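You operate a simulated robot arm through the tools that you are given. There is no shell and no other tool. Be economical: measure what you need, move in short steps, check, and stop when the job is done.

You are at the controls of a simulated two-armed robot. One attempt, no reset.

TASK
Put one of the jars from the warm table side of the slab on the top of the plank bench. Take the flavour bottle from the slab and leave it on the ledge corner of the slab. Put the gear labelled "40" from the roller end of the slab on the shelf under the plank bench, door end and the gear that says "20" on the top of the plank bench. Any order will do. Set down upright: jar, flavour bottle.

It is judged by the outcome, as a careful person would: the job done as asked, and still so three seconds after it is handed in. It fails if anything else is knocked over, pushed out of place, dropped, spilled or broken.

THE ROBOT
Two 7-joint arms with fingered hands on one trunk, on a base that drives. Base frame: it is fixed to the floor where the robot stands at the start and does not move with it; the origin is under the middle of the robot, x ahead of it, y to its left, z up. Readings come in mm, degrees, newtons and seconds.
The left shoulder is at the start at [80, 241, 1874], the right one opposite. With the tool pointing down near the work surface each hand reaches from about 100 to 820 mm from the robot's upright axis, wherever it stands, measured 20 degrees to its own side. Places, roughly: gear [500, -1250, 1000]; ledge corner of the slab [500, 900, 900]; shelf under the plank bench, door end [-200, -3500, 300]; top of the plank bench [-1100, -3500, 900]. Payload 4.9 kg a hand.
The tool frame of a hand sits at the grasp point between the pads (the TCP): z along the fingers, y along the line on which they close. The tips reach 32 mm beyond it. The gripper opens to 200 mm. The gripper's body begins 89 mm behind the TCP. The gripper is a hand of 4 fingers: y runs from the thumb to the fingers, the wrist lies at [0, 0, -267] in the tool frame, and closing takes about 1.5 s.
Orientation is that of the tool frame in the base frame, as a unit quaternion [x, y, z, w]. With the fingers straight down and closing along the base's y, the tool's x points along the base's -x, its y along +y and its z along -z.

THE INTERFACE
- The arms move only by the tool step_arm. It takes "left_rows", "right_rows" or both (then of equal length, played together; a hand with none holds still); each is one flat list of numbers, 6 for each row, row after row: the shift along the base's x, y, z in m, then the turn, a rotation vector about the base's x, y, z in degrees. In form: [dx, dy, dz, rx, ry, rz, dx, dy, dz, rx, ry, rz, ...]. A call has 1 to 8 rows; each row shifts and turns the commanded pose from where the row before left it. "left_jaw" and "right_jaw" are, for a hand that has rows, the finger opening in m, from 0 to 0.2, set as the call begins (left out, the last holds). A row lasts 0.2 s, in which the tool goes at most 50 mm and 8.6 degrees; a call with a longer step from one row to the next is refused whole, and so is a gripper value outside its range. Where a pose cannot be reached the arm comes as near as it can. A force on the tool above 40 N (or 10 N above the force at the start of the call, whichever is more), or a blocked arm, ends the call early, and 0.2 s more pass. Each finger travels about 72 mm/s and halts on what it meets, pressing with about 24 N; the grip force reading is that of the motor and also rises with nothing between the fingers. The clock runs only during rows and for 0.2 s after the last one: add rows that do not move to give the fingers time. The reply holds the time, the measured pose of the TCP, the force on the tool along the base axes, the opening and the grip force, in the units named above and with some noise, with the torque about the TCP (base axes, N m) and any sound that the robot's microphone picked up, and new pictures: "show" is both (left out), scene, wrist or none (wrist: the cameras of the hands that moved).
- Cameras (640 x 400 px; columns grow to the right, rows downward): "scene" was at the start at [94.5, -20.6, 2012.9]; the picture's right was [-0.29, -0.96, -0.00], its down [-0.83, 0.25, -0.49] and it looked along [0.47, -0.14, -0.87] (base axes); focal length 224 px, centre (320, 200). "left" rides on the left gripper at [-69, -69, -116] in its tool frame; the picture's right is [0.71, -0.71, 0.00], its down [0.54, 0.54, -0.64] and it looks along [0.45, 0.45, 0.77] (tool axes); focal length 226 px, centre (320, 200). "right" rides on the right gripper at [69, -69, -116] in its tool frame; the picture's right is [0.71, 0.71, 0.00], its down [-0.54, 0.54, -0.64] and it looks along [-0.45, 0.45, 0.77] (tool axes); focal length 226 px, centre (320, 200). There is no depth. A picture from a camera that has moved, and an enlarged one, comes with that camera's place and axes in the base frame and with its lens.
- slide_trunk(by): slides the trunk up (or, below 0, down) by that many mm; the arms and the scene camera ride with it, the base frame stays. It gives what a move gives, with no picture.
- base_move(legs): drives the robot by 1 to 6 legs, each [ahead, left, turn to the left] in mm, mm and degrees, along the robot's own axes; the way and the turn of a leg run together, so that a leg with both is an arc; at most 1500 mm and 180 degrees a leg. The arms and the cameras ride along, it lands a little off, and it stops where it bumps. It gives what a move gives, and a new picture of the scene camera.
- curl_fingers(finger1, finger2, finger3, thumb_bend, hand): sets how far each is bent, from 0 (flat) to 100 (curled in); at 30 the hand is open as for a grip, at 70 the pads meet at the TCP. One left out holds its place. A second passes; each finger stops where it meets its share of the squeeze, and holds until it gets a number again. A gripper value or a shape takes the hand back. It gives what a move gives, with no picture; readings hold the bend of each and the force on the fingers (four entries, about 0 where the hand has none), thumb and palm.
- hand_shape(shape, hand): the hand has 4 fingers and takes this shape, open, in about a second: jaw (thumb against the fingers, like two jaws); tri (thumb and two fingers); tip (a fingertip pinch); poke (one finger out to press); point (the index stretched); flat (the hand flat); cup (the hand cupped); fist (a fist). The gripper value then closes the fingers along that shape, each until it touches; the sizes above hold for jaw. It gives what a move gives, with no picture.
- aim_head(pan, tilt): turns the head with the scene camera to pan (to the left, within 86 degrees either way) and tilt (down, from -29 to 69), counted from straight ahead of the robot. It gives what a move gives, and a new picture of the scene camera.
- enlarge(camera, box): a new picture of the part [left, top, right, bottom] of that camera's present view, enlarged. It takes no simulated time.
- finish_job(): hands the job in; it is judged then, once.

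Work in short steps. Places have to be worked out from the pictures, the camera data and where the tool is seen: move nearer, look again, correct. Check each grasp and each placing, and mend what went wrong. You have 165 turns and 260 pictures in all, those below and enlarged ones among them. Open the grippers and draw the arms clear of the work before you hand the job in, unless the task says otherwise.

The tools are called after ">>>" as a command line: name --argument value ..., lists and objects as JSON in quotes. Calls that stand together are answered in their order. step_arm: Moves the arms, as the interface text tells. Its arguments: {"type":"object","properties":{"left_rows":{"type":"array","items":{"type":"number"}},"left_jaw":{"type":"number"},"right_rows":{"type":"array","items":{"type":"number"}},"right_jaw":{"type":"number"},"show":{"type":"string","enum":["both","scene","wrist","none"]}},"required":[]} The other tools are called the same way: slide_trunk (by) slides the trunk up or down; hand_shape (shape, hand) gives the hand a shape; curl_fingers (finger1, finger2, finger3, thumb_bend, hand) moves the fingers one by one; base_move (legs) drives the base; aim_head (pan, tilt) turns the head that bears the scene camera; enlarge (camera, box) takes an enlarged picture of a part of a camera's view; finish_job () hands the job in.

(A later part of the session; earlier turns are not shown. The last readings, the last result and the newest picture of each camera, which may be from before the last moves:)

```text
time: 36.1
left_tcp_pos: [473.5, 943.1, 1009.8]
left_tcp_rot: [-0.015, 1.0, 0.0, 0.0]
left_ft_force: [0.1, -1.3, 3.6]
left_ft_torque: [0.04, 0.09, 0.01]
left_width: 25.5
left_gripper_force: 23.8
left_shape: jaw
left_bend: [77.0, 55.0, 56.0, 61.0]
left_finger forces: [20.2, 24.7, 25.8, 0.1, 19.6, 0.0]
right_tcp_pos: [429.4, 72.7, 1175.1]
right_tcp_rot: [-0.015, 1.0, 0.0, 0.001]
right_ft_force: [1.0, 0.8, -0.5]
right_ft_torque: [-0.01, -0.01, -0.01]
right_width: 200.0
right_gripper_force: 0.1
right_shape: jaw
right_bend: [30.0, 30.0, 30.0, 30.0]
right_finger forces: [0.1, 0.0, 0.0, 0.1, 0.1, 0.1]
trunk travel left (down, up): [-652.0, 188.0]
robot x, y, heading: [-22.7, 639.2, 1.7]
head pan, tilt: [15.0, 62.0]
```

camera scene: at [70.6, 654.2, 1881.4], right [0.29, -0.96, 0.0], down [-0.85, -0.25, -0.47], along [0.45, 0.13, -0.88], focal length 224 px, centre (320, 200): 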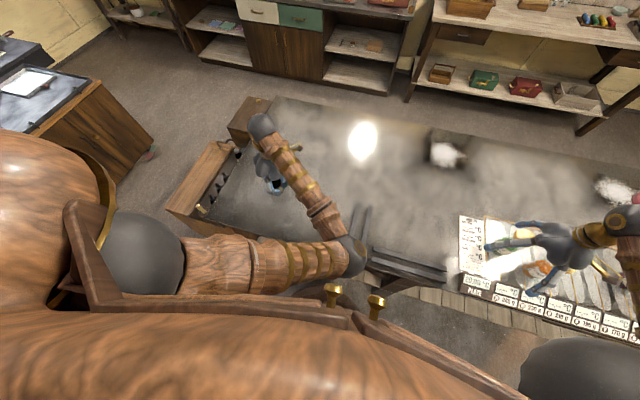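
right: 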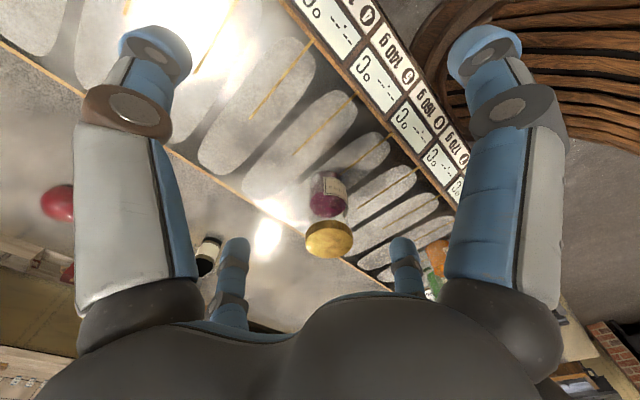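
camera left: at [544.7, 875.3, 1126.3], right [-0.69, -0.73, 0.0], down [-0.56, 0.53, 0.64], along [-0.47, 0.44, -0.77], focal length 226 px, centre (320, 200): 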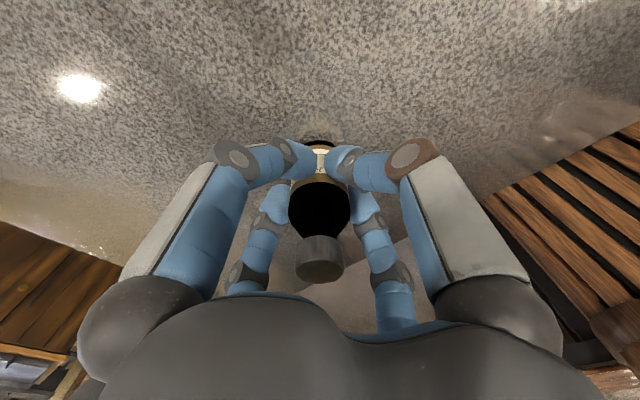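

Contact (force went from -2 to +3.6 N). Open gently and check.

>>> step_arm --left_rows '[0, 0, 0, 0, 0, 0, 0, 0, 0, 0, 0, 0, 0, 0, 0, 0, 0, 0, 0, 0, 0, 0, 0, 0, 0, 0, 0, 0, 0, 0, 0, 0, 0, 0, 0, 0]' --left_jaw 0.14 --show "wrist"

```text
time: 37.5
left_tcp_pos: [473.4, 944.6, 1009.7]
left_tcp_rot: [-0.015, 1.0, 0.0, 0.001]
left_ft_force: [0.2, -0.1, -1.0]
left_ft_torque: [0.01, 0.05, 0.01]
left_width: 139.5
left_gripper_force: 0.0
left_shape: jaw
left_bend: [31.0, 31.0, 31.0, 28.0]
left_finger forces: [0.1, 0.0, 0.1, 0.0, 0.0, 0.1]
right_tcp_pos: [428.9, 73.1, 1174.9]
right_tcp_rot: [-0.015, 1.0, 0.0, 0.001]
right_ft_force: [0.3, 0.2, 0.4]
right_ft_torque: [-0.01, 0.02, -0.01]
right_width: 199.9
right_gripper_force: 0.1
right_shape: jaw
right_bend: [30.0, 30.0, 30.0, 30.0]
right_finger forces: [0.1, 0.0, 0.1, 0.0, 0.1, 0.0]
trunk travel left (down, up): [-652.0, 188.0]
robot x, y, heading: [-23.4, 637.2, 1.8]
head pan, tilt: [15.0, 62.0]
camera left: at [544.7, 875.7, 1124.9], right [-0.69, -0.73, 0.0], down [-0.56, 0.53, 0.64], along [-0.47, 0.44, -0.77], focal length 226 px, centre (320, 200)
```

left: 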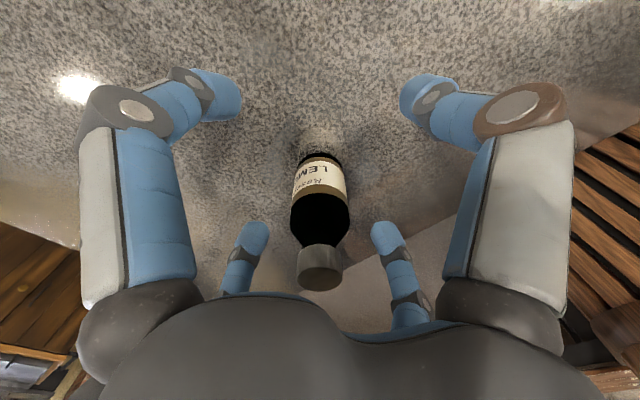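

The bottle stands upright. Raise straight up, then drive back right for jar and gear.

>>> step_arm --left_rows '[0, 0, 0.04, 0, 0, 0, 0, 0, 0.045, 0, 0, 0, 0, 0, 0.045, 0, 0, 0, 0, 0, 0.045, 0, 0, 0, 0, 0, 0.045, 0, 0, 0, 0, 0, 0, 0, 0, 0]' --right_rows '[0, 0, 0.02, 0, 0, 0, 0, 0, 0.02, 0, 0, 0, 0, 0, 0.0, 0, 0, 0, 0, 0, 0.0, 0, 0, 0, 0, 0, 0.0, 0, 0, 0, 0, 0, 0, 0, 0, 0]' --show "both"

>>> base_move --legs '[[25, -1380, -1.5]]'

>>> aim_head --pan 0 --tilt 55

```text
time: 38.9
left_tcp_pos: [472.8, 946.7, 1229.8]
left_tcp_rot: [-0.015, 1.0, 0.0, 0.0]
left_ft_force: [0.2, -0.3, -1.0]
left_ft_torque: [-0.01, -0.04, -0.01]
left_width: 140.1
left_gripper_force: 0.1
left_shape: jaw
left_bend: [31.0, 31.0, 31.0, 28.0]
left_finger forces: [0.0, 0.1, 0.0, 0.0, 0.0, 0.0]
right_tcp_pos: [430.3, 72.6, 1215.0]
right_tcp_rot: [-0.015, 1.0, 0.001, 0.001]
right_ft_force: [-0.8, 0.9, 0.5]
right_ft_torque: [0.01, 0.03, 0.01]
right_width: 199.9
right_gripper_force: 0.1
right_shape: jaw
right_bend: [30.0, 30.0, 30.0, 30.0]
right_finger forces: [0.0, 0.1, 0.0, 0.0, 0.0, 0.0]
trunk travel left (down, up): [-652.0, 188.0]
robot x, y, heading: [-23.3, 636.0, 1.8]
head pan, tilt: [15.0, 62.0]
camera scene: at [70.1, 654.6, 1881.5], right [0.29, -0.96, 0.0], down [-0.85, -0.25, -0.47], along [0.45, 0.13, -0.88], focal length 224 px, centre (320, 200)
camera right: at [363.4, 1.2, 1330.9], right [-0.73, 0.69, 0.0], down [0.53, 0.56, 0.64], along [0.44, 0.47, -0.77], focal length 226 px, centre (320, 200)
camera left: at [545.2, 879.1, 1345.2], right [-0.69, -0.73, 0.0], down [-0.56, 0.53, 0.64], along [-0.47, 0.44, -0.77], focal length 226 px, centre (320, 200)
```

scene: 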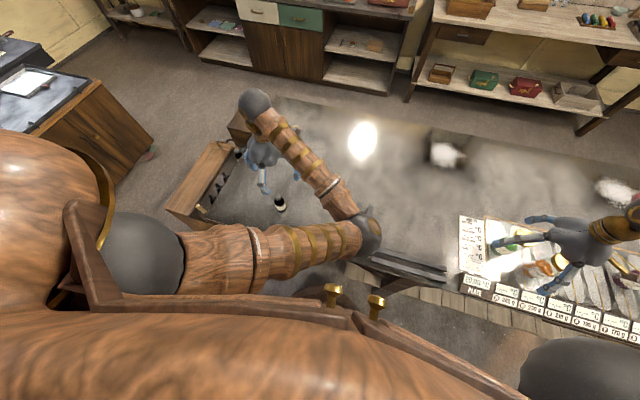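
right: 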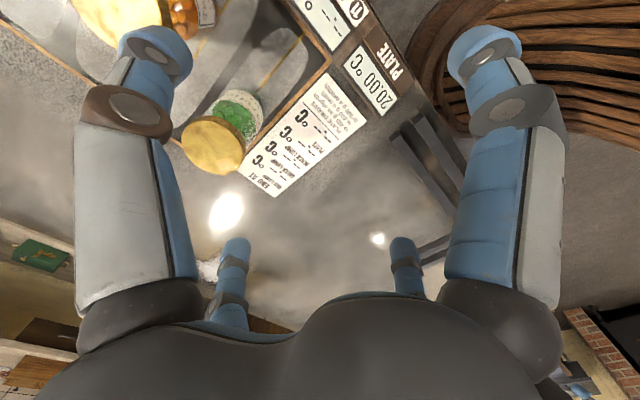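
left: 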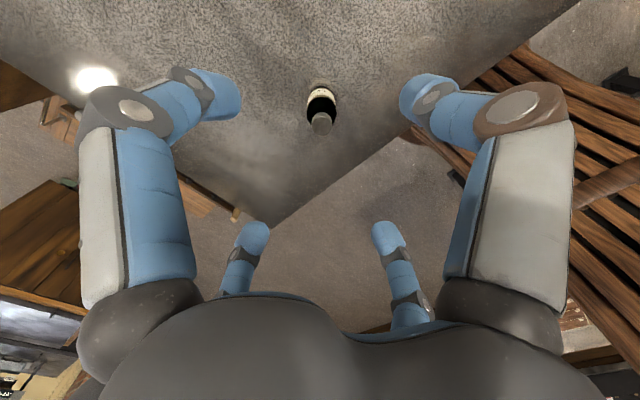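

```text
time: 45.8
left_tcp_pos: [531.0, -451.5, 1229.2]
left_tcp_rot: [-0.004, 1.0, 0.0, 0.0]
left_ft_force: [0.2, -0.2, 0.4]
left_ft_torque: [0.0, 0.0, -0.01]
left_width: 140.0
left_gripper_force: 0.1
left_shape: jaw
left_bend: [31.0, 31.0, 31.0, 28.0]
left_finger forces: [0.0, 0.0, 0.0, 0.0, 0.0, 0.1]
right_tcp_pos: [468.1, -1324.0, 1215.4]
right_tcp_rot: [-0.003, 1.0, 0.0, -0.001]
right_ft_force: [-0.3, 0.0, 0.4]
right_ft_torque: [-0.01, -0.02, -0.02]
right_width: 200.0
right_gripper_force: 0.0
right_shape: jaw
right_bend: [30.0, 30.0, 30.0, 30.0]
right_finger forces: [0.0, 0.0, 0.1, 0.0, 0.0, 0.0]
trunk travel left (down, up): [-652.0, 188.0]
robot x, y, heading: [26.1, -753.7, 0.4]
head pan, tilt: [15.0, 62.0]
camera scene: at [120.5, -735.5, 1881.5], right [0.27, -0.96, 0.0], down [-0.85, -0.23, -0.47], along [0.45, 0.12, -0.88], focal length 224 px, centre (320, 200)
```

scene: 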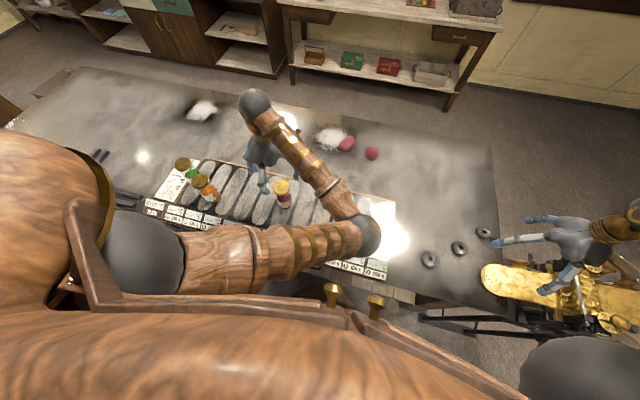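

```text
time: 46.6
left_tcp_pos: [530.0, -453.0, 1228.8]
left_tcp_rot: [-0.003, 1.0, 0.0, -0.001]
left_ft_force: [-0.3, 0.6, -0.2]
left_ft_torque: [0.01, 0.0, 0.04]
left_width: 139.9
left_gripper_force: 0.1
left_shape: jaw
left_bend: [31.0, 31.0, 31.0, 28.0]
left_finger forces: [0.0, 0.0, 0.0, 0.0, 0.1, 0.0]
right_tcp_pos: [467.5, -1325.2, 1214.0]
right_tcp_rot: [-0.003, 1.0, -0.001, 0.0]
right_ft_force: [0.0, 0.8, -0.1]
right_ft_torque: [-0.01, 0.01, -0.01]
right_width: 199.5
right_gripper_force: 0.1
right_shape: jaw
right_bend: [30.0, 30.0, 30.0, 30.0]
right_finger forces: [0.1, 0.0, 0.1, 0.0, 0.0, 0.0]
trunk travel left (down, up): [-652.0, 188.0]
robot x, y, heading: [27.5, -751.2, 0.4]
head pan, tilt: [0.0, 55.0]
camera scene: at [130.6, -753.3, 1889.8], right [0.01, -1.0, 0.0], down [-0.82, -0.01, -0.57], along [0.57, 0.0, -0.82], focal length 224 px, centre (320, 200)
```

scene: 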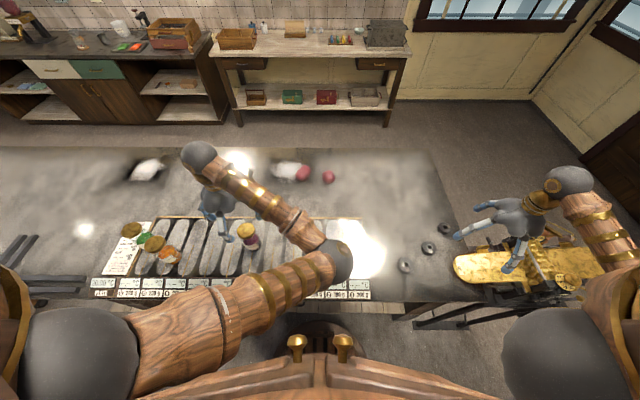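

The left hand is nearly above the purple jar already. I move the right hand over gear 40 and get both wrist views.

>>> step_arm --left_rows '[0, 0, 0, 0, 0, 0, 0, 0, 0, 0, 0, 0, 0, 0, 0, 0, 0, 0, 0, 0, 0, 0, 0, 0]' --right_rows '[0.018, 0.033, 0, 0, 0, 0, 0.018, 0.033, 0, 0, 0, 0, 0.018, 0.033, 0, 0, 0, 0, 0, 0, 0, 0, 0, 0]' --left_jaw 0.16 --right_jaw 0.13 --show "wrist"

```text
time: 47.6
left_tcp_pos: [530.8, -452.9, 1229.3]
left_tcp_rot: [-0.003, 1.0, -0.001, 0.0]
left_ft_force: [0.5, 0.6, 0.4]
left_ft_torque: [-0.03, 0.01, -0.04]
left_width: 159.5
left_gripper_force: 0.1
left_shape: jaw
left_bend: [28.0, 28.0, 28.0, 25.0]
left_finger forces: [0.0, 0.0, 0.0, 0.0, 0.1, 0.0]
right_tcp_pos: [521.0, -1226.5, 1215.8]
right_tcp_rot: [-0.004, 1.0, 0.0, 0.0]
right_ft_force: [0.1, -0.2, 0.1]
right_ft_torque: [-0.03, -0.04, -0.03]
right_width: 130.9
right_gripper_force: 0.0
right_shape: jaw
right_bend: [32.0, 32.0, 32.0, 30.0]
right_finger forces: [0.0, 0.0, 0.0, 0.0, 0.1, 0.0]
trunk travel left (down, up): [-652.0, 188.0]
robot x, y, heading: [28.8, -751.8, 0.5]
head pan, tilt: [0.0, 55.0]
camera right: at [451.8, -1297.0, 1330.7], right [-0.71, 0.7, 0.0], down [0.54, 0.55, 0.64], along [0.45, 0.46, -0.77], focal length 226 px, centre (320, 200)
camera left: at [599.9, -522.7, 1345.0], right [-0.7, -0.71, 0.0], down [-0.55, 0.54, 0.64], along [-0.46, 0.45, -0.77], focal length 226 px, centre (320, 200)
```

right: 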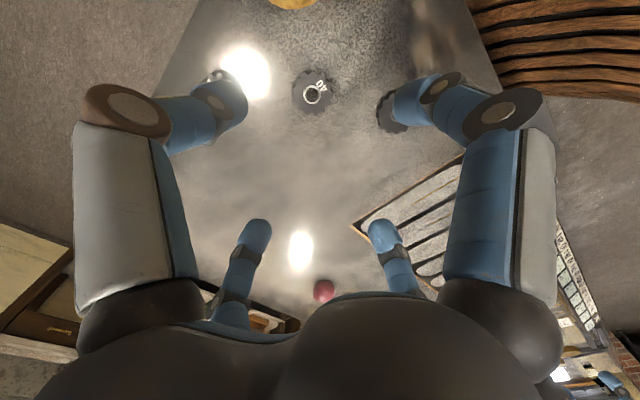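
left: 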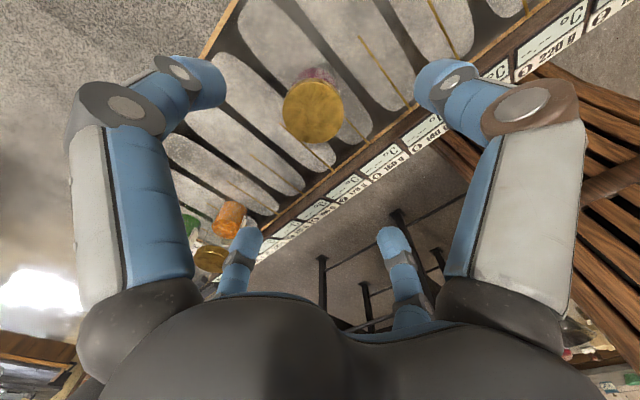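

Jar lid ≈ (537,-448), top ≈1065; gear 40 ≈ (526,-1237). I centre both hands and descend partway.

>>> step_arm --left_rows '[0.006, 0.005, -0.02, 0, 0, 0, 0, 0, -0.03, 0, 0, 0, 0, 0, -0.03, 0, 0, 0, 0, 0, 0, 0, 0, 0, 0, 0, 0, 0, 0, 0]' --right_rows '[0.005, -0.01, -0.04, 0, 0, 0, 0, 0, -0.04, 0, 0, 0, 0, 0, -0.04, 0, 0, 0, 0, 0, -0.02, 0, 0, 0, 0, 0, 0, 0, 0, 0]' --show "wrist"

```text
time: 48.8
left_tcp_pos: [536.5, -449.8, 1147.4]
left_tcp_rot: [-0.003, 1.0, 0.0, 0.001]
left_ft_force: [-0.3, 0.2, 0.1]
left_ft_torque: [-0.01, 0.02, -0.03]
left_width: 159.5
left_gripper_force: 0.0
left_shape: jaw
left_bend: [28.0, 28.0, 28.0, 25.0]
left_finger forces: [0.0, 0.0, 0.1, 0.0, 0.1, 0.0]
right_tcp_pos: [524.6, -1236.6, 1073.8]
right_tcp_rot: [-0.004, 1.0, 0.0, 0.001]
right_ft_force: [-0.8, 0.0, 0.9]
right_ft_torque: [0.01, -0.02, 0.04]
right_width: 130.4
right_gripper_force: 0.0
right_shape: jaw
right_bend: [32.0, 32.0, 32.0, 30.0]
right_finger forces: [0.0, 0.0, 0.1, 0.0, 0.0, 0.0]
trunk travel left (down, up): [-652.0, 188.0]
robot x, y, heading: [24.9, -750.5, 0.3]
head pan, tilt: [0.0, 55.0]
camera right: at [457.6, -1305.9, 1190.5], right [-0.71, 0.7, 0.0], down [0.54, 0.55, 0.64], along [0.45, 0.46, -0.77], focal length 226 px, centre (320, 200)
camera left: at [607.4, -518.8, 1263.8], right [-0.7, -0.71, 0.0], down [-0.55, 0.54, 0.64], along [-0.46, 0.45, -0.77], focal length 226 px, centre (320, 200)
```

right: 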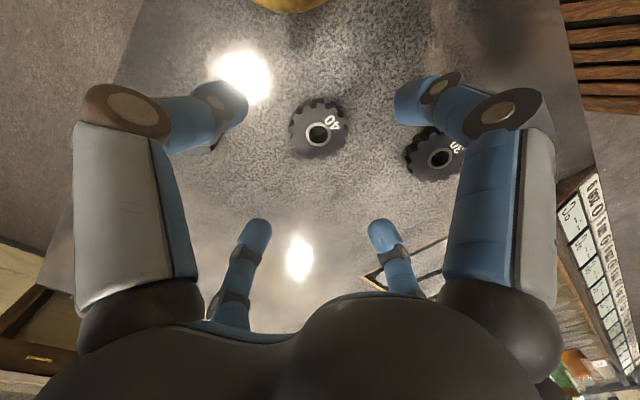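
left: 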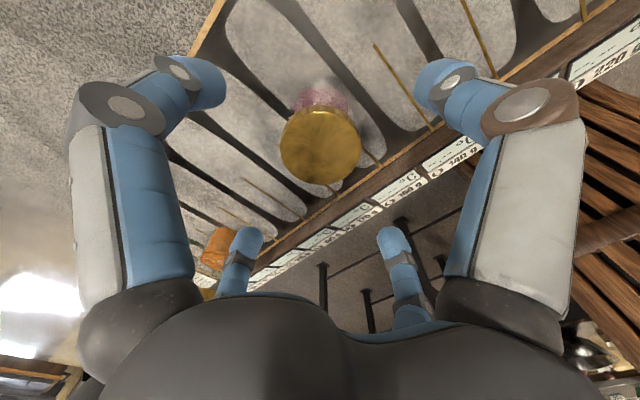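

Both centred within a few mm. Descend: left to grip the jar body, right toward the gear.

>>> step_arm --left_rows '[-0.002, 0.003, -0.037, 0, 0, 0, 0, 0, -0.037, 0, 0, 0, 0, 0, -0.037, 0, 0, 0, 0, 0, -0.036, 0, 0, 0, 0, 0, 0, 0, 0, 0]' --right_rows '[0.005, 0.003, -0.03, 0, 0, 0, 0, 0, -0.03, 0, 0, 0, 0, 0, -0.02, 0, 0, 0, 0, 0, -0.009, 0, 0, 0, 0, 0, 0, 0, 0, 0]' --show "wrist"

```text
time: 50.0
left_tcp_pos: [536.5, -443.7, 1002.9]
left_tcp_rot: [-0.003, 1.0, 0.0, 0.0]
left_ft_force: [-0.1, 0.0, -0.7]
left_ft_torque: [0.02, 0.01, 0.01]
left_width: 159.5
left_gripper_force: 0.0
left_shape: jaw
left_bend: [28.0, 28.0, 28.0, 25.0]
left_finger forces: [0.1, 0.1, 0.0, 0.0, 0.0, 0.0]
right_tcp_pos: [532.2, -1231.9, 986.8]
right_tcp_rot: [-0.003, 1.0, 0.0, -0.001]
right_ft_force: [-0.1, -0.2, -0.2]
right_ft_torque: [0.03, 0.01, 0.0]
right_width: 130.3
right_gripper_force: 0.1
right_shape: jaw
right_bend: [32.0, 32.0, 32.0, 30.0]
right_finger forces: [0.0, 0.0, 0.0, 0.0, 0.1, 0.0]
trunk travel left (down, up): [-652.0, 188.0]
robot x, y, heading: [27.0, -753.6, 0.2]
head pan, tilt: [0.0, 55.0]
camera right: at [463.0, -1302.8, 1102.4], right [-0.71, 0.7, 0.0], down [0.54, 0.55, 0.64], along [0.45, 0.46, -0.77], focal length 226 px, centre (320, 200)
camera left: at [605.8, -513.8, 1118.0], right [-0.7, -0.71, 0.0], down [-0.55, 0.54, 0.64], along [-0.46, 0.45, -0.77], focal length 226 px, centre (320, 200)
```

right: 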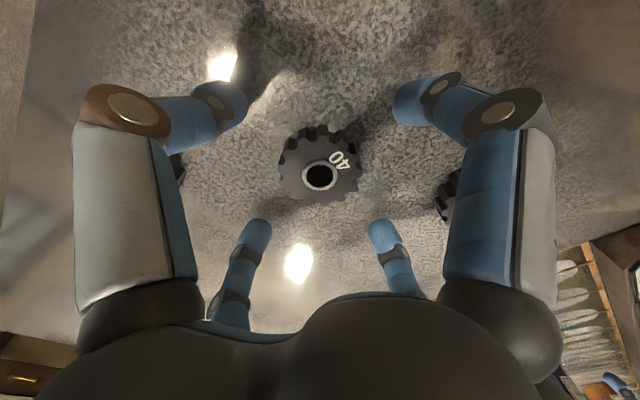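
left: 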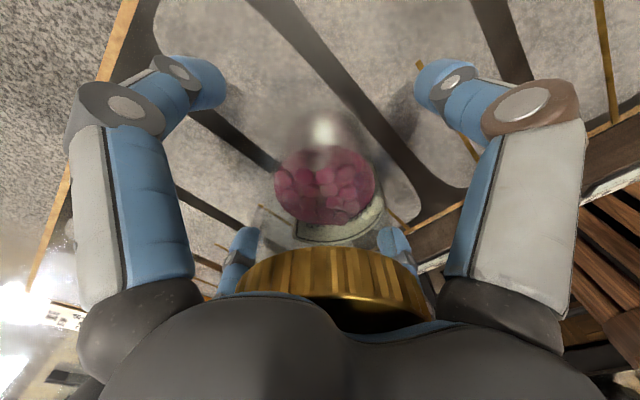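

Jar is centred inside the left hand. Close left on it while the right hand comes down 8 mm more.

>>> step_arm --left_rows '[0, 0, 0, 0, 0, 0, 0, 0, 0, 0, 0, 0, 0, 0, 0, 0, 0, 0, 0, 0, 0, 0, 0, 0, 0, 0, 0, 0, 0, 0, 0, 0, 0, 0, 0, 0, 0, 0, 0, 0, 0, 0, 0, 0, 0, 0, 0, 0]' --right_rows '[0, 0, -0.004, 0, 0, 0, 0, 0, -0.004, 0, 0, 0, 0, 0, 0, 0, 0, 0, 0, 0, 0, 0, 0, 0, 0, 0, 0, 0, 0, 0, 0, 0, 0, 0, 0, 0, 0, 0, 0, 0, 0, 0, 0, 0, 0, 0, 0, 0]' --left_jaw 0.03 --show "wrist"

```text
time: 51.8
left_tcp_pos: [535.2, -444.1, 1002.6]
left_tcp_rot: [-0.003, 1.0, 0.0, -0.001]
left_ft_force: [-0.2, 0.4, 0.1]
left_ft_torque: [0.0, 0.04, -0.01]
left_width: 67.1
left_gripper_force: 23.8
left_shape: jaw
left_bend: [45.0, 52.0, 50.0, 42.0]
left_finger forces: [19.8, 21.2, 20.8, 0.0, 22.4, 0.1]
right_tcp_pos: [531.7, -1233.1, 979.1]
right_tcp_rot: [-0.002, 1.0, 0.0, -0.001]
right_ft_force: [0.0, -0.5, -0.7]
right_ft_torque: [0.01, 0.01, 0.01]
right_width: 130.4
right_gripper_force: 0.0
right_shape: jaw
right_bend: [32.0, 32.0, 32.0, 30.0]
right_finger forces: [0.0, 0.1, 0.0, 0.1, 0.1, 0.1]
trunk travel left (down, up): [-652.0, 188.0]
robot x, y, heading: [29.8, -752.7, 0.6]
head pan, tilt: [0.0, 55.0]
camera right: at [463.5, -1303.7, 1094.4], right [-0.71, 0.7, 0.0], down [0.54, 0.55, 0.64], along [0.45, 0.46, -0.77], focal length 226 px, centre (320, 200)
camera left: at [605.9, -513.6, 1118.1], right [-0.7, -0.71, 0.0], down [-0.55, 0.54, 0.64], along [-0.46, 0.45, -0.77], focal length 226 px, centre (320, 200)
```

right: 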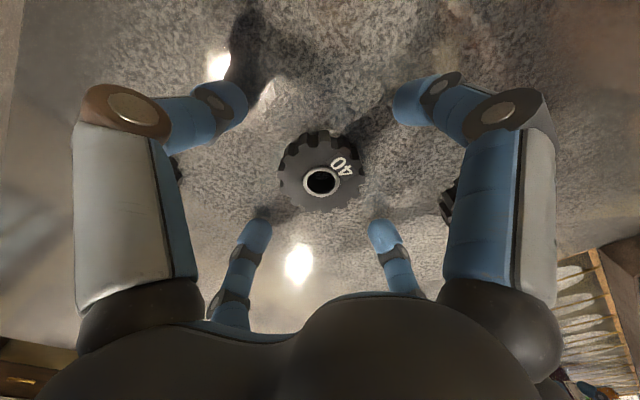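
left: 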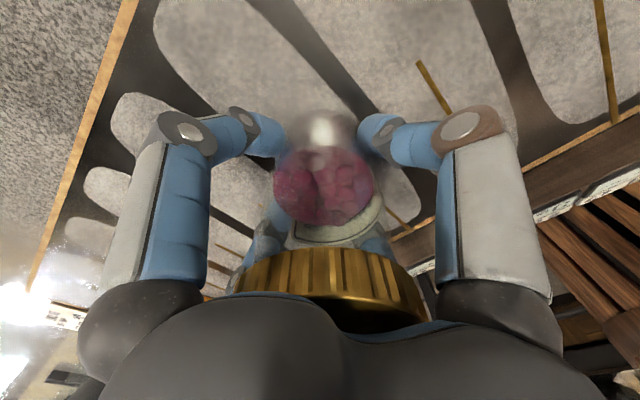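

Jar gripped at 67 mm. Right hand: 4 mm lower, then close on gear 40.

>>> step_arm --right_rows '[0, 0, -0.004, 0, 0, 0, 0, 0, 0, 0, 0, 0, 0, 0, 0, 0, 0, 0, 0, 0, 0, 0, 0, 0, 0, 0, 0, 0, 0, 0, 0, 0, 0, 0, 0, 0, 0, 0, 0, 0, 0, 0, 0, 0, 0, 0, 0, 0]' --right_jaw 0.03 --show "wrist"

```text
time: 53.6
left_tcp_pos: [536.5, -443.6, 1003.3]
left_tcp_rot: [-0.004, 1.0, -0.001, -0.001]
left_ft_force: [0.3, 0.2, -0.2]
left_ft_torque: [0.03, 0.0, 0.0]
left_width: 67.3
left_gripper_force: 24.5
left_shape: jaw
left_bend: [45.0, 52.0, 50.0, 42.0]
left_finger forces: [19.8, 21.7, 20.7, 0.1, 22.3, 0.0]
right_tcp_pos: [532.6, -1233.3, 973.6]
right_tcp_rot: [-0.003, 1.0, 0.0, -0.001]
right_ft_force: [0.0, -0.7, 0.4]
right_ft_torque: [-0.01, 0.02, -0.02]
right_width: 51.9
right_gripper_force: 23.4
right_shape: jaw
right_bend: [50.0, 50.0, 51.0, 50.0]
right_finger forces: [20.1, 20.6, 20.7, 0.0, 20.3, 0.1]
trunk travel left (down, up): [-652.0, 188.0]
robot x, y, heading: [26.1, -753.0, 0.3]
head pan, tilt: [0.0, 55.0]
camera right: at [464.1, -1303.9, 1090.2], right [-0.71, 0.7, 0.0], down [0.54, 0.55, 0.64], along [0.45, 0.46, -0.77], focal length 226 px, centre (320, 200)
```

right: 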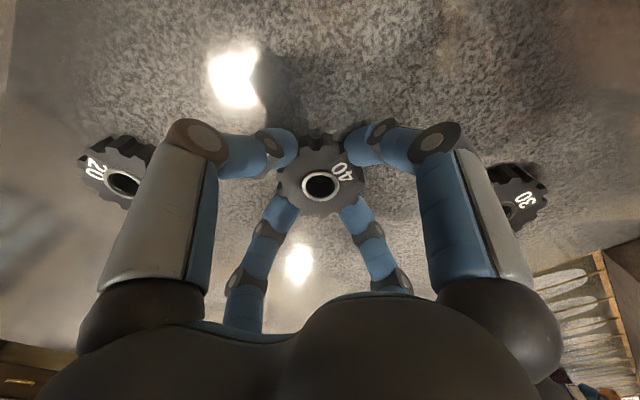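

Both grips are firm. Lift both hands and draw them in.

>>> step_arm --left_rows '[0, 0, 0.02, 0, 0, 0, 0, 0, 0.045, 0, 0, 0, 0, 0, 0.045, 0, 0, 0, 0, 0, 0.045, 0, 0, 0, 0, 0, 0.045, 0, 0, 0, -0.04, 0, 0, 0, 0, 0, -0.04, 0, 0, 0, 0, 0, -0.04, 0, 0, 0, 0, 0]' --right_rows '[0, 0, 0.02, 0, 0, 0, 0, 0, 0.045, 0, 0, 0, 0, 0, 0.045, 0, 0, 0, 0, 0, 0.045, 0, 0, 0, 0, 0, 0.045, 0, 0, 0, -0.04, 0, 0, 0, 0, 0, -0.04, 0, 0, 0, 0, 0, -0.04, 0.0, 0, 0, 0, 0]' --show "wrist"

```text
time: 55.4
left_tcp_pos: [413.5, -444.6, 1202.8]
left_tcp_rot: [-0.005, 1.0, 0.0, 0.001]
left_ft_force: [0.0, -0.4, -5.6]
left_ft_torque: [0.05, -0.04, 0.04]
left_width: 67.1
left_gripper_force: 23.6
left_shape: jaw
left_bend: [45.0, 52.0, 50.0, 42.0]
left_finger forces: [20.0, 21.5, 21.4, 0.0, 22.3, 0.1]
right_tcp_pos: [411.0, -1233.3, 1175.6]
right_tcp_rot: [-0.004, 1.0, 0.0, 0.001]
right_ft_force: [-0.8, 0.6, -2.4]
right_ft_torque: [0.01, -0.04, -0.03]
right_width: 51.8
right_gripper_force: 24.7
right_shape: jaw
right_bend: [51.0, 50.0, 51.0, 50.0]
right_finger forces: [20.2, 20.5, 20.9, 0.0, 20.3, 0.1]
trunk travel left (down, up): [-652.0, 188.0]
robot x, y, heading: [29.3, -750.1, 0.8]
head pan, tilt: [0.0, 55.0]
camera right: at [342.4, -1304.1, 1291.5], right [-0.71, 0.7, 0.0], down [0.54, 0.55, 0.64], along [0.45, 0.46, -0.76], focal length 226 px, centre (320, 200)
camera left: at [483.3, -514.4, 1318.0], right [-0.7, -0.71, 0.0], down [-0.55, 0.54, 0.64], along [-0.46, 0.45, -0.77], focal length 226 px, centre (320, 200)
```

right: 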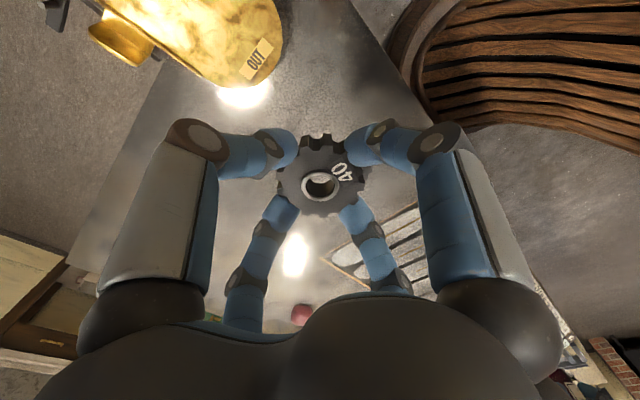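
left: 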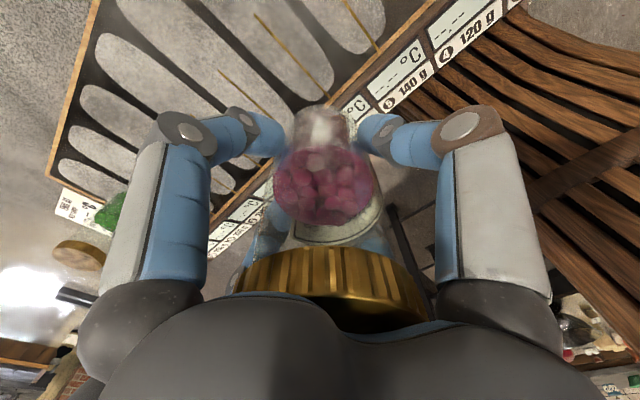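

Both items held. Back away from the slab, turn right 90° and look toward the bench.

>>> base_move --legs '[[-450, 0, 0], [0, 0, -90]]'

>>> aim_head --pan 0 --tilt 30

```text
time: 61.9
left_tcp_pos: [-116.6, -1143.3, 1200.8]
left_tcp_rot: [0.702, 0.713, 0.0, -0.001]
left_ft_force: [-0.1, 0.1, -5.3]
left_ft_torque: [0.04, -0.04, -0.01]
left_width: 66.9
left_gripper_force: 23.6
left_shape: jaw
left_bend: [45.0, 52.0, 50.0, 42.0]
left_finger forces: [19.9, 21.3, 20.3, 0.0, 21.9, 0.0]
right_tcp_pos: [-905.3, -1147.3, 1175.3]
right_tcp_rot: [0.701, 0.713, 0.0, 0.0]
right_ft_force: [-0.7, 0.0, -2.6]
right_ft_torque: [0.0, 0.0, -0.01]
right_width: 51.6
right_gripper_force: 23.6
right_shape: jaw
right_bend: [51.0, 51.0, 51.0, 50.0]
right_finger forces: [19.9, 20.1, 20.8, 0.0, 20.3, 0.0]
trunk travel left (down, up): [-652.0, 188.0]
robot x, y, heading: [-424.4, -758.6, -89.1]
head pan, tilt: [0.0, 55.0]
camera scene: at [-424.0, -861.7, 1889.7], right [-1.0, -0.02, 0.0], down [-0.01, 0.82, -0.57], along [0.01, -0.57, -0.82], focal length 224 px, centre (320, 200)
```

scene: 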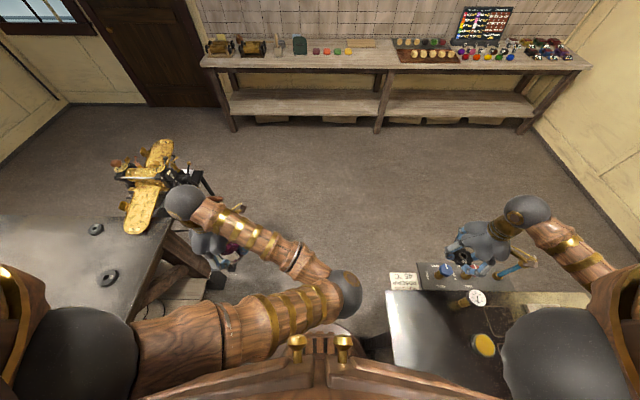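

```text
time: 62.8
left_tcp_pos: [-116.4, -1144.0, 1201.0]
left_tcp_rot: [0.701, 0.713, -0.001, 0.001]
left_ft_force: [0.1, -1.3, -5.1]
left_ft_torque: [0.02, -0.03, 0.01]
left_width: 67.2
left_gripper_force: 24.1
left_shape: jaw
left_bend: [45.0, 52.0, 50.0, 42.0]
left_finger forces: [19.8, 21.3, 20.4, 0.0, 21.9, 0.0]
right_tcp_pos: [-905.5, -1147.1, 1176.1]
right_tcp_rot: [0.702, 0.712, 0.0, 0.0]
right_ft_force: [-0.6, 0.4, -2.8]
right_ft_torque: [-0.04, 0.03, 0.0]
right_width: 51.8
right_gripper_force: 23.3
right_shape: jaw
right_bend: [51.0, 51.0, 51.0, 50.0]
right_finger forces: [20.0, 20.1, 20.8, 0.0, 20.1, 0.0]
trunk travel left (down, up): [-652.0, 188.0]
robot x, y, heading: [-426.1, -756.1, -89.2]
head pan, tilt: [0.0, 30.0]
camera scene: at [-424.3, -879.6, 1925.7], right [-1.0, -0.02, 0.0], down [-0.01, 0.5, -0.87], along [0.01, -0.87, -0.5], focal length 224 px, centre (320, 200)
```

scene: 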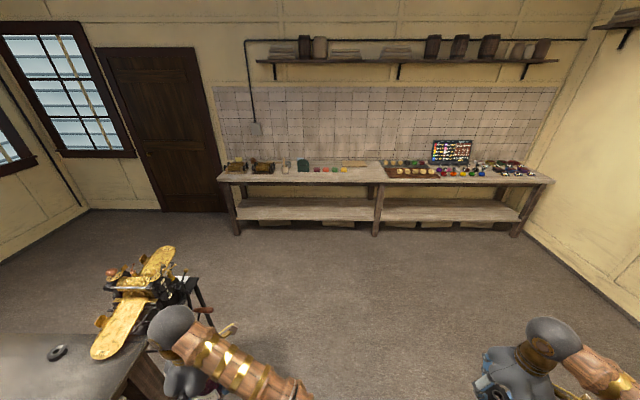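

The bench is ahead beyond the stove on the right. Drive forward along -y with a slight left shift.

>>> base_move --legs '[[1300, 60, 0]]'

>>> aim_head --pan 0 --tilt 45

```text
time: 69.4
left_tcp_pos: [-40.1, -2451.2, 1202.6]
left_tcp_rot: [0.703, 0.711, 0.0, 0.0]
left_ft_force: [0.2, 0.9, -5.1]
left_ft_torque: [0.01, -0.08, 0.01]
left_width: 67.0
left_gripper_force: 23.7
left_shape: jaw
left_bend: [45.0, 52.0, 50.0, 42.0]
left_finger forces: [19.8, 21.2, 20.5, 0.0, 21.9, 0.0]
right_tcp_pos: [-828.7, -2450.5, 1174.3]
right_tcp_rot: [0.704, 0.711, 0.0, 0.0]
right_ft_force: [0.0, -0.2, -2.7]
right_ft_torque: [-0.01, 0.0, -0.02]
right_width: 51.7
right_gripper_force: 23.9
right_shape: jaw
right_bend: [51.0, 51.0, 51.0, 50.0]
right_finger forces: [20.0, 20.0, 20.8, 0.1, 20.2, 0.0]
trunk travel left (down, up): [-652.0, 188.0]
robot x, y, heading: [-348.9, -2063.3, -89.9]
head pan, tilt: [0.0, 30.0]
camera scene: at [-347.1, -2185.4, 1925.9], right [-1.0, -0.01, 0.0], down [-0.01, 0.5, -0.87], along [0.01, -0.87, -0.5], focal length 224 px, centre (320, 200)
```

scene: 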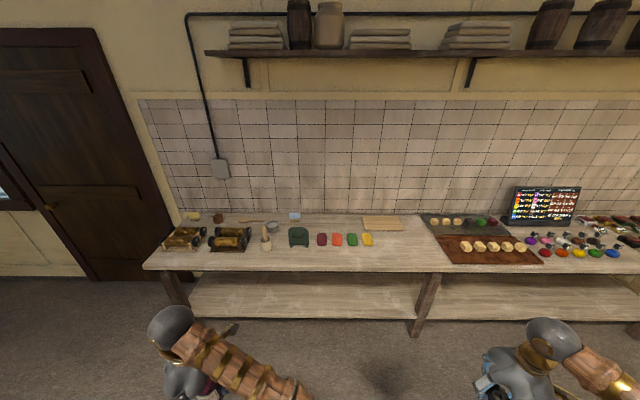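

```text
time: 70.2
left_tcp_pos: [-41.3, -2451.7, 1201.3]
left_tcp_rot: [0.703, 0.711, 0.0, 0.0]
left_ft_force: [-0.3, 0.0, -5.1]
left_ft_torque: [0.02, -0.09, -0.01]
left_width: 66.9
left_gripper_force: 23.8
left_shape: jaw
left_bend: [45.0, 52.0, 50.0, 42.0]
left_finger forces: [19.8, 21.1, 20.4, 0.1, 22.0, 0.0]
right_tcp_pos: [-830.8, -2451.4, 1175.0]
right_tcp_rot: [0.703, 0.711, -0.001, 0.0]
right_ft_force: [0.5, -0.1, -2.8]
right_ft_torque: [0.01, -0.02, -0.02]
right_width: 51.7
right_gripper_force: 23.8
right_shape: jaw
right_bend: [51.0, 51.0, 51.0, 50.0]
right_finger forces: [20.0, 20.2, 20.8, 0.1, 20.3, 0.0]
trunk travel left (down, up): [-652.0, 188.0]
robot x, y, heading: [-350.7, -2065.0, -89.3]
head pan, tilt: [0.0, 45.0]
camera scene: at [-347.1, -2177.6, 1903.2], right [-1.0, -0.01, 0.0], down [-0.01, 0.71, -0.71], along [0.01, -0.71, -0.71], focal length 224 px, centre (320, 200)
```

scene: 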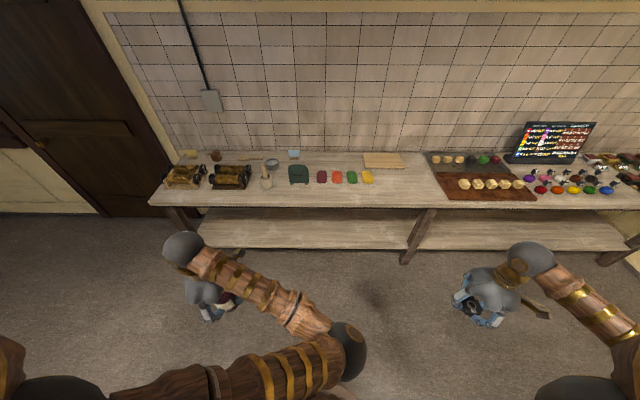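

Bench: top front edge y≈-3120, shelf front y≈-3230; free spot on top around (-750…-1080, -3160…-3400). I'll drive so the left hand faces it for the jar.

>>> base_move --legs '[[0, -800, 0], [550, 0, 0]]'

>>> aim_head --pan 20 --tilt 50

```text
time: 77.2
left_tcp_pos: [-834.5, -3006.7, 1201.7]
left_tcp_rot: [0.705, 0.709, 0.0, 0.0]
left_ft_force: [-0.2, -0.1, -5.2]
left_ft_torque: [0.0, -0.02, -0.01]
left_width: 66.9
left_gripper_force: 23.7
left_shape: jaw
left_bend: [45.0, 52.0, 50.0, 42.0]
left_finger forces: [19.8, 21.2, 20.4, 0.1, 22.1, 0.1]
right_tcp_pos: [-1624.0, -2999.2, 1174.8]
right_tcp_rot: [0.706, 0.708, 0.0, 0.0]
right_ft_force: [0.0, 0.4, -3.5]
right_ft_torque: [-0.02, 0.0, -0.02]
right_width: 51.6
right_gripper_force: 24.3
right_shape: jaw
right_bend: [51.0, 51.0, 51.0, 50.0]
right_finger forces: [20.0, 20.1, 20.9, 0.0, 20.1, 0.0]
trunk travel left (down, up): [-652.0, 188.0]
robot x, y, heading: [-1141.2, -2617.9, -89.8]
head pan, tilt: [0.0, 45.0]
camera scene: at [-1139.8, -2728.3, 1903.4], right [-1.0, 0.0, 0.0], down [0.0, 0.71, -0.71], along [0.0, -0.71, -0.71], focal length 224 px, centre (320, 200)
```

scene: 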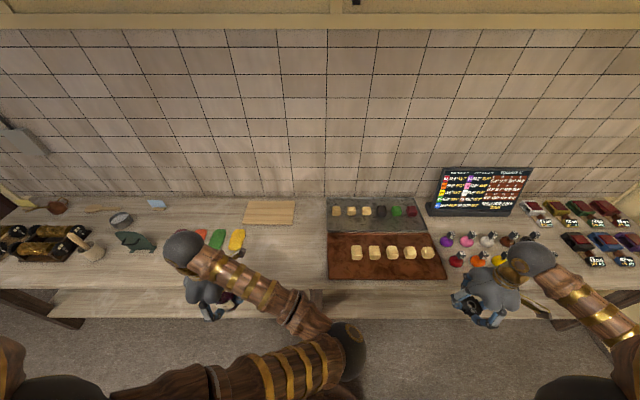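

```text
time: 78.0
left_tcp_pos: [-835.6, -3008.9, 1202.8]
left_tcp_rot: [0.706, 0.708, 0.001, -0.001]
left_ft_force: [-0.8, 0.3, -5.3]
left_ft_torque: [0.07, -0.07, -0.01]
left_width: 67.2
left_gripper_force: 24.2
left_shape: jaw
left_bend: [45.0, 52.0, 50.0, 42.0]
left_finger forces: [19.9, 21.2, 20.5, 0.0, 22.0, 0.0]
right_tcp_pos: [-1623.5, -3001.9, 1174.7]
right_tcp_rot: [0.706, 0.708, 0.0, 0.0]
right_ft_force: [1.2, -1.1, -2.2]
right_ft_torque: [0.04, -0.01, -0.02]
right_width: 51.6
right_gripper_force: 24.5
right_shape: jaw
right_bend: [51.0, 51.0, 51.0, 50.0]
right_finger forces: [19.9, 20.1, 20.7, 0.0, 20.2, 0.1]
trunk travel left (down, up): [-652.0, 188.0]
robot x, y, heading: [-1136.7, -2617.2, -90.1]
head pan, tilt: [20.0, 50.0]
camera scene: at [-1113.6, -2722.8, 1896.2], right [-0.94, -0.34, 0.0], down [-0.26, 0.72, -0.64], along [0.22, -0.6, -0.77], focal length 224 px, centre (320, 200)
```

scene: 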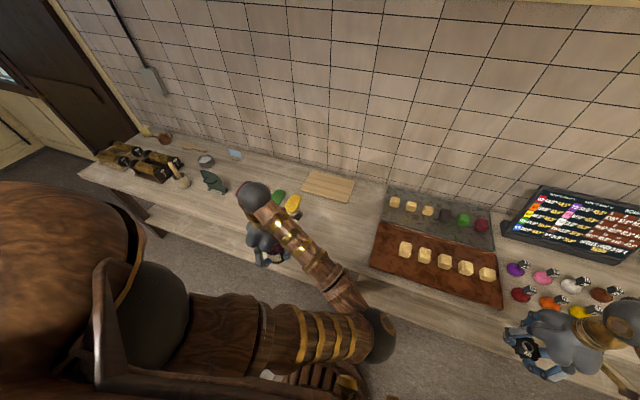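

Free patch confirmed between the dough pieces and the chocolate board. Carry the jar over (-980,-3290).

>>> step_arm --left_rows '[-0.0205, -0.04, 0, 0, 0, 0, -0.0205, -0.04, 0, 0, 0, 0, -0.0205, -0.04, 0, 0, 0, 0, -0.0205, -0.04, 0, 0, 0, 0, -0.0205, -0.04, 0, 0, 0, 0, -0.0205, -0.04, 0, 0, 0, 0, -0.0205, -0.04, 0, 0, 0, 0, 0, 0, 0, 0, 0, 0]' --show "both"

```text
time: 79.8
left_tcp_pos: [-981.5, -3287.2, 1199.5]
left_tcp_rot: [0.705, 0.709, 0.0, 0.0]
left_ft_force: [-0.3, 0.6, -5.3]
left_ft_torque: [0.02, -0.05, 0.01]
left_width: 66.7
left_gripper_force: 24.5
left_shape: jaw
left_bend: [45.0, 52.0, 51.0, 42.0]
left_finger forces: [20.4, 21.6, 21.0, 0.0, 22.5, 0.0]
right_tcp_pos: [-1624.9, -3000.3, 1176.4]
right_tcp_rot: [0.706, 0.708, -0.001, -0.001]
right_ft_force: [-1.3, 1.1, -2.5]
right_ft_torque: [0.0, 0.02, 0.01]
right_width: 51.5
right_gripper_force: 23.9
right_shape: jaw
right_bend: [51.0, 51.0, 51.0, 50.0]
right_finger forces: [20.1, 20.1, 20.8, 0.0, 20.2, 0.0]
trunk travel left (down, up): [-652.0, 188.0]
robot x, y, heading: [-1140.6, -2616.1, -90.0]
head pan, tilt: [20.0, 50.0]
camera scene: at [-1113.8, -2722.1, 1896.3], right [-0.94, -0.35, 0.0], down [-0.26, 0.72, -0.64], along [0.22, -0.6, -0.77], focal length 224 px, centre (320, 200)
camera left: at [-1049.0, -3357.6, 1314.9], right [-0.71, 0.7, 0.0], down [0.54, 0.54, 0.64], along [0.45, 0.46, -0.77], focal length 226 px, centre (320, 200)
```

scene: 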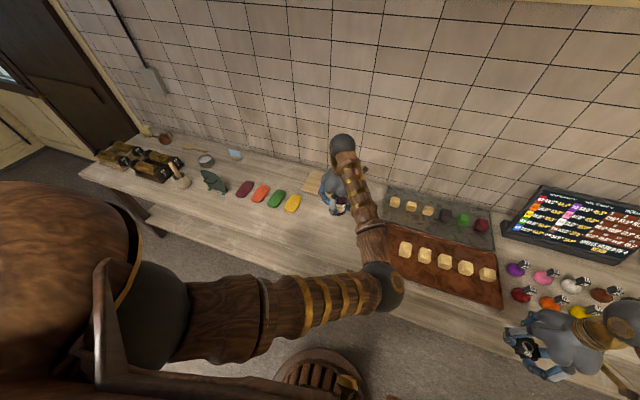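
left: 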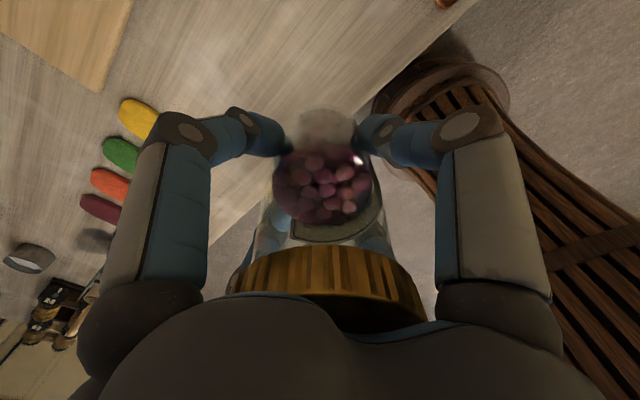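

Shift 30 mm deeper and lower the jar toward the bench top.

>>> step_arm --left_rows '[0, -0.03, 0, 0, 0, 0, 0, 0, -0.045, 0, 0, 0, 0, 0, -0.045, 0, 0, 0, 0, 0, -0.045, 0, 0, 0, 0, 0, -0.035, 0, 0, 0, 0, 0, -0.02, 0, 0, 0, 0, 0, 0, 0, 0, 0]' --show "both"

```text
time: 81.4
left_tcp_pos: [-979.5, -3316.2, 1011.0]
left_tcp_rot: [0.705, 0.709, 0.0, 0.0]
left_ft_force: [-0.6, -0.2, -4.9]
left_ft_torque: [0.04, -0.07, 0.0]
left_width: 66.9
left_gripper_force: 23.9
left_shape: jaw
left_bend: [45.0, 52.0, 51.0, 42.0]
left_finger forces: [19.9, 21.5, 20.4, 0.0, 22.6, 0.1]
right_tcp_pos: [-1623.8, -3001.3, 1175.6]
right_tcp_rot: [0.706, 0.708, 0.0, 0.0]
right_ft_force: [-0.4, -0.2, -2.8]
right_ft_torque: [0.0, -0.02, -0.03]
right_width: 51.6
right_gripper_force: 23.8
right_shape: jaw
right_bend: [51.0, 51.0, 51.0, 50.0]
right_finger forces: [20.0, 20.0, 20.7, 0.0, 20.2, 0.0]
trunk travel left (down, up): [-652.0, 188.0]
robot x, y, heading: [-1142.1, -2618.8, -89.7]
head pan, tilt: [20.0, 50.0]
camera scene: at [-1114.0, -2722.2, 1896.3], right [-0.94, -0.34, 0.0], down [-0.26, 0.72, -0.64], along [0.22, -0.6, -0.77], focal length 224 px, centre (320, 200)
camera left: at [-1048.5, -3386.4, 1125.8], right [-0.71, 0.7, 0.0], down [0.54, 0.54, 0.64], along [0.45, 0.46, -0.77], focal length 226 px, centre (320, 200)
```

scene: 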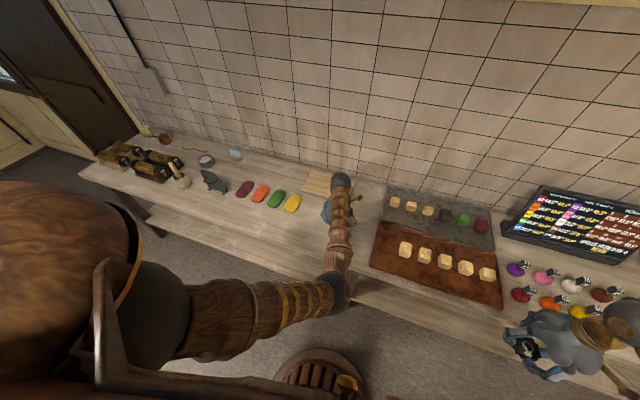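
left: 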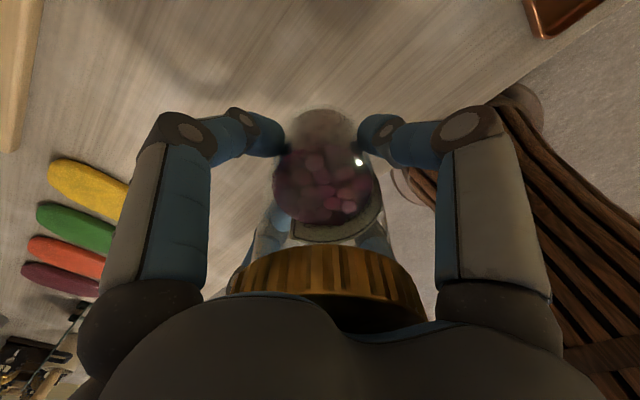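

The jar is ~95 mm in from the front edge. Continue down slowly until contact.

>>> step_arm --left_rows '[0, 0, -0.015, 0, 0, 0, 0, 0, -0.01, 0, 0, 0, 0, 0, -0.006, 0, 0, 0, 0, 0, -0.004, 0, 0, 0, 0, 0, 0, 0, 0, 0]' --show "none"

>>> step_arm --left_rows '[0, 0, -0.003, 0, 0, 0, 0, 0, -0.003, 0, 0, 0, 0, 0, -0.003, 0, 0, 0, 0, 0, 0, 0, 0, 0]' --show "none"

```text
time: 82.6
left_tcp_pos: [-979.2, -3316.5, 975.9]
left_tcp_rot: [0.706, 0.708, 0.0, -0.001]
left_ft_force: [-0.5, -0.3, -5.4]
left_ft_torque: [0.02, -0.04, 0.01]
left_width: 67.0
left_gripper_force: 23.7
left_shape: jaw
left_bend: [45.0, 52.0, 51.0, 42.0]
left_finger forces: [19.9, 21.5, 20.5, 0.0, 22.6, 0.0]
right_tcp_pos: [-1625.2, -3001.4, 1175.3]
right_tcp_rot: [0.706, 0.708, 0.0, 0.0]
right_ft_force: [0.2, -0.9, -3.2]
right_ft_torque: [-0.02, 0.0, -0.01]
right_width: 51.5
right_gripper_force: 24.1
right_shape: jaw
right_bend: [51.0, 51.0, 51.0, 50.0]
right_finger forces: [20.0, 20.0, 20.7, 0.0, 20.2, 0.1]
trunk travel left (down, up): [-652.0, 188.0]
robot x, y, heading: [-1140.7, -2619.7, -89.9]
head pan, tilt: [20.0, 50.0]
```

```text
time: 83.6
left_tcp_pos: [-980.0, -3317.0, 966.8]
left_tcp_rot: [0.706, 0.708, 0.0, -0.001]
left_ft_force: [-0.1, 0.1, -5.0]
left_ft_torque: [0.07, -0.03, -0.01]
left_width: 66.7
left_gripper_force: 24.0
left_shape: jaw
left_bend: [45.0, 52.0, 51.0, 42.0]
left_finger forces: [19.9, 21.5, 20.4, 0.1, 22.7, 0.1]
right_tcp_pos: [-1625.1, -3001.4, 1175.5]
right_tcp_rot: [0.706, 0.708, 0.001, -0.001]
right_ft_force: [-0.5, 0.4, -2.3]
right_ft_torque: [-0.01, -0.03, -0.01]
right_width: 51.8
right_gripper_force: 24.1
right_shape: jaw
right_bend: [51.0, 51.0, 51.0, 50.0]
right_finger forces: [20.0, 20.1, 20.7, 0.1, 20.3, 0.0]
trunk travel left (down, up): [-652.0, 188.0]
robot x, y, heading: [-1140.5, -2618.0, -89.8]
head pan, tilt: [20.0, 50.0]
```

Still free; keep lowering in small steps.

>>> step_arm --left_rows '[0, 0, -0.002, 0, 0, 0, 0, 0, -0.002, 0, 0, 0, 0, 0, -0.001, 0, 0, 0, 0, 0, 0, 0, 0, 0]' --show "none"

>>> step_arm --left_rows '[0, 0, -0.002, 0, 0, 0, 0, 0, 0, 0, 0, 0]' --show "wrist"

```text
time: 84.6
left_tcp_pos: [-978.6, -3317.0, 961.2]
left_tcp_rot: [0.706, 0.708, 0.001, -0.001]
left_ft_force: [-0.1, 0.9, -4.8]
left_ft_torque: [0.05, -0.04, 0.0]
left_width: 66.7
left_gripper_force: 24.2
left_shape: jaw
left_bend: [45.0, 52.0, 51.0, 42.0]
left_finger forces: [19.9, 21.4, 20.4, 0.0, 22.6, 0.1]
right_tcp_pos: [-1623.4, -3002.0, 1175.3]
right_tcp_rot: [0.706, 0.708, 0.0, 0.0]
right_ft_force: [-0.2, 0.7, -3.2]
right_ft_torque: [0.0, 0.01, -0.03]
right_width: 51.5
right_gripper_force: 23.7
right_shape: jaw
right_bend: [51.0, 51.0, 51.0, 50.0]
right_finger forces: [20.0, 20.1, 20.7, 0.0, 20.2, 0.1]
trunk travel left (down, up): [-652.0, 188.0]
robot x, y, heading: [-1141.5, -2617.9, -89.7]
head pan, tilt: [20.0, 50.0]
```

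```text
time: 85.2
left_tcp_pos: [-978.8, -3317.7, 958.7]
left_tcp_rot: [0.706, 0.708, 0.001, 0.0]
left_ft_force: [-0.1, -0.3, -6.0]
left_ft_torque: [0.0, -0.05, -0.01]
left_width: 66.7
left_gripper_force: 23.8
left_shape: jaw
left_bend: [45.0, 52.0, 51.0, 42.0]
left_finger forces: [19.9, 21.5, 20.2, 0.1, 22.6, 0.0]
right_tcp_pos: [-1624.8, -3002.1, 1173.9]
right_tcp_rot: [0.706, 0.708, 0.0, 0.0]
right_ft_force: [0.1, -0.6, -2.3]
right_ft_torque: [-0.03, 0.03, 0.03]
right_width: 51.5
right_gripper_force: 24.1
right_shape: jaw
right_bend: [51.0, 51.0, 51.0, 50.0]
right_finger forces: [20.0, 20.0, 20.6, 0.1, 20.2, 0.1]
trunk travel left (down, up): [-652.0, 188.0]
robot x, y, heading: [-1143.5, -2617.7, -89.7]
head pan, tilt: [20.0, 50.0]
camera left: at [-1047.2, -3388.0, 1075.3], right [-0.71, 0.7, 0.0], down [0.54, 0.54, 0.64], along [0.45, 0.46, -0.77], focal length 226 px, centre (320, 200)
```

left: 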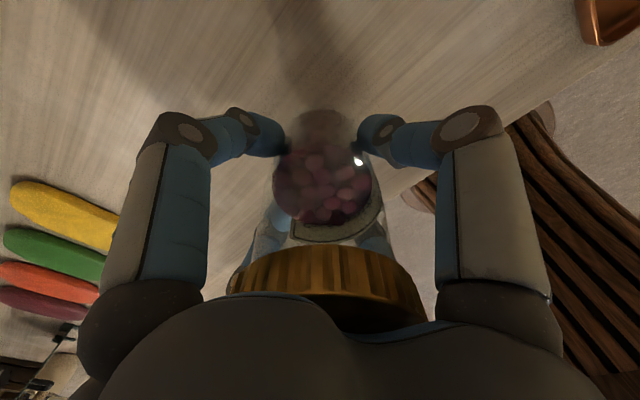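

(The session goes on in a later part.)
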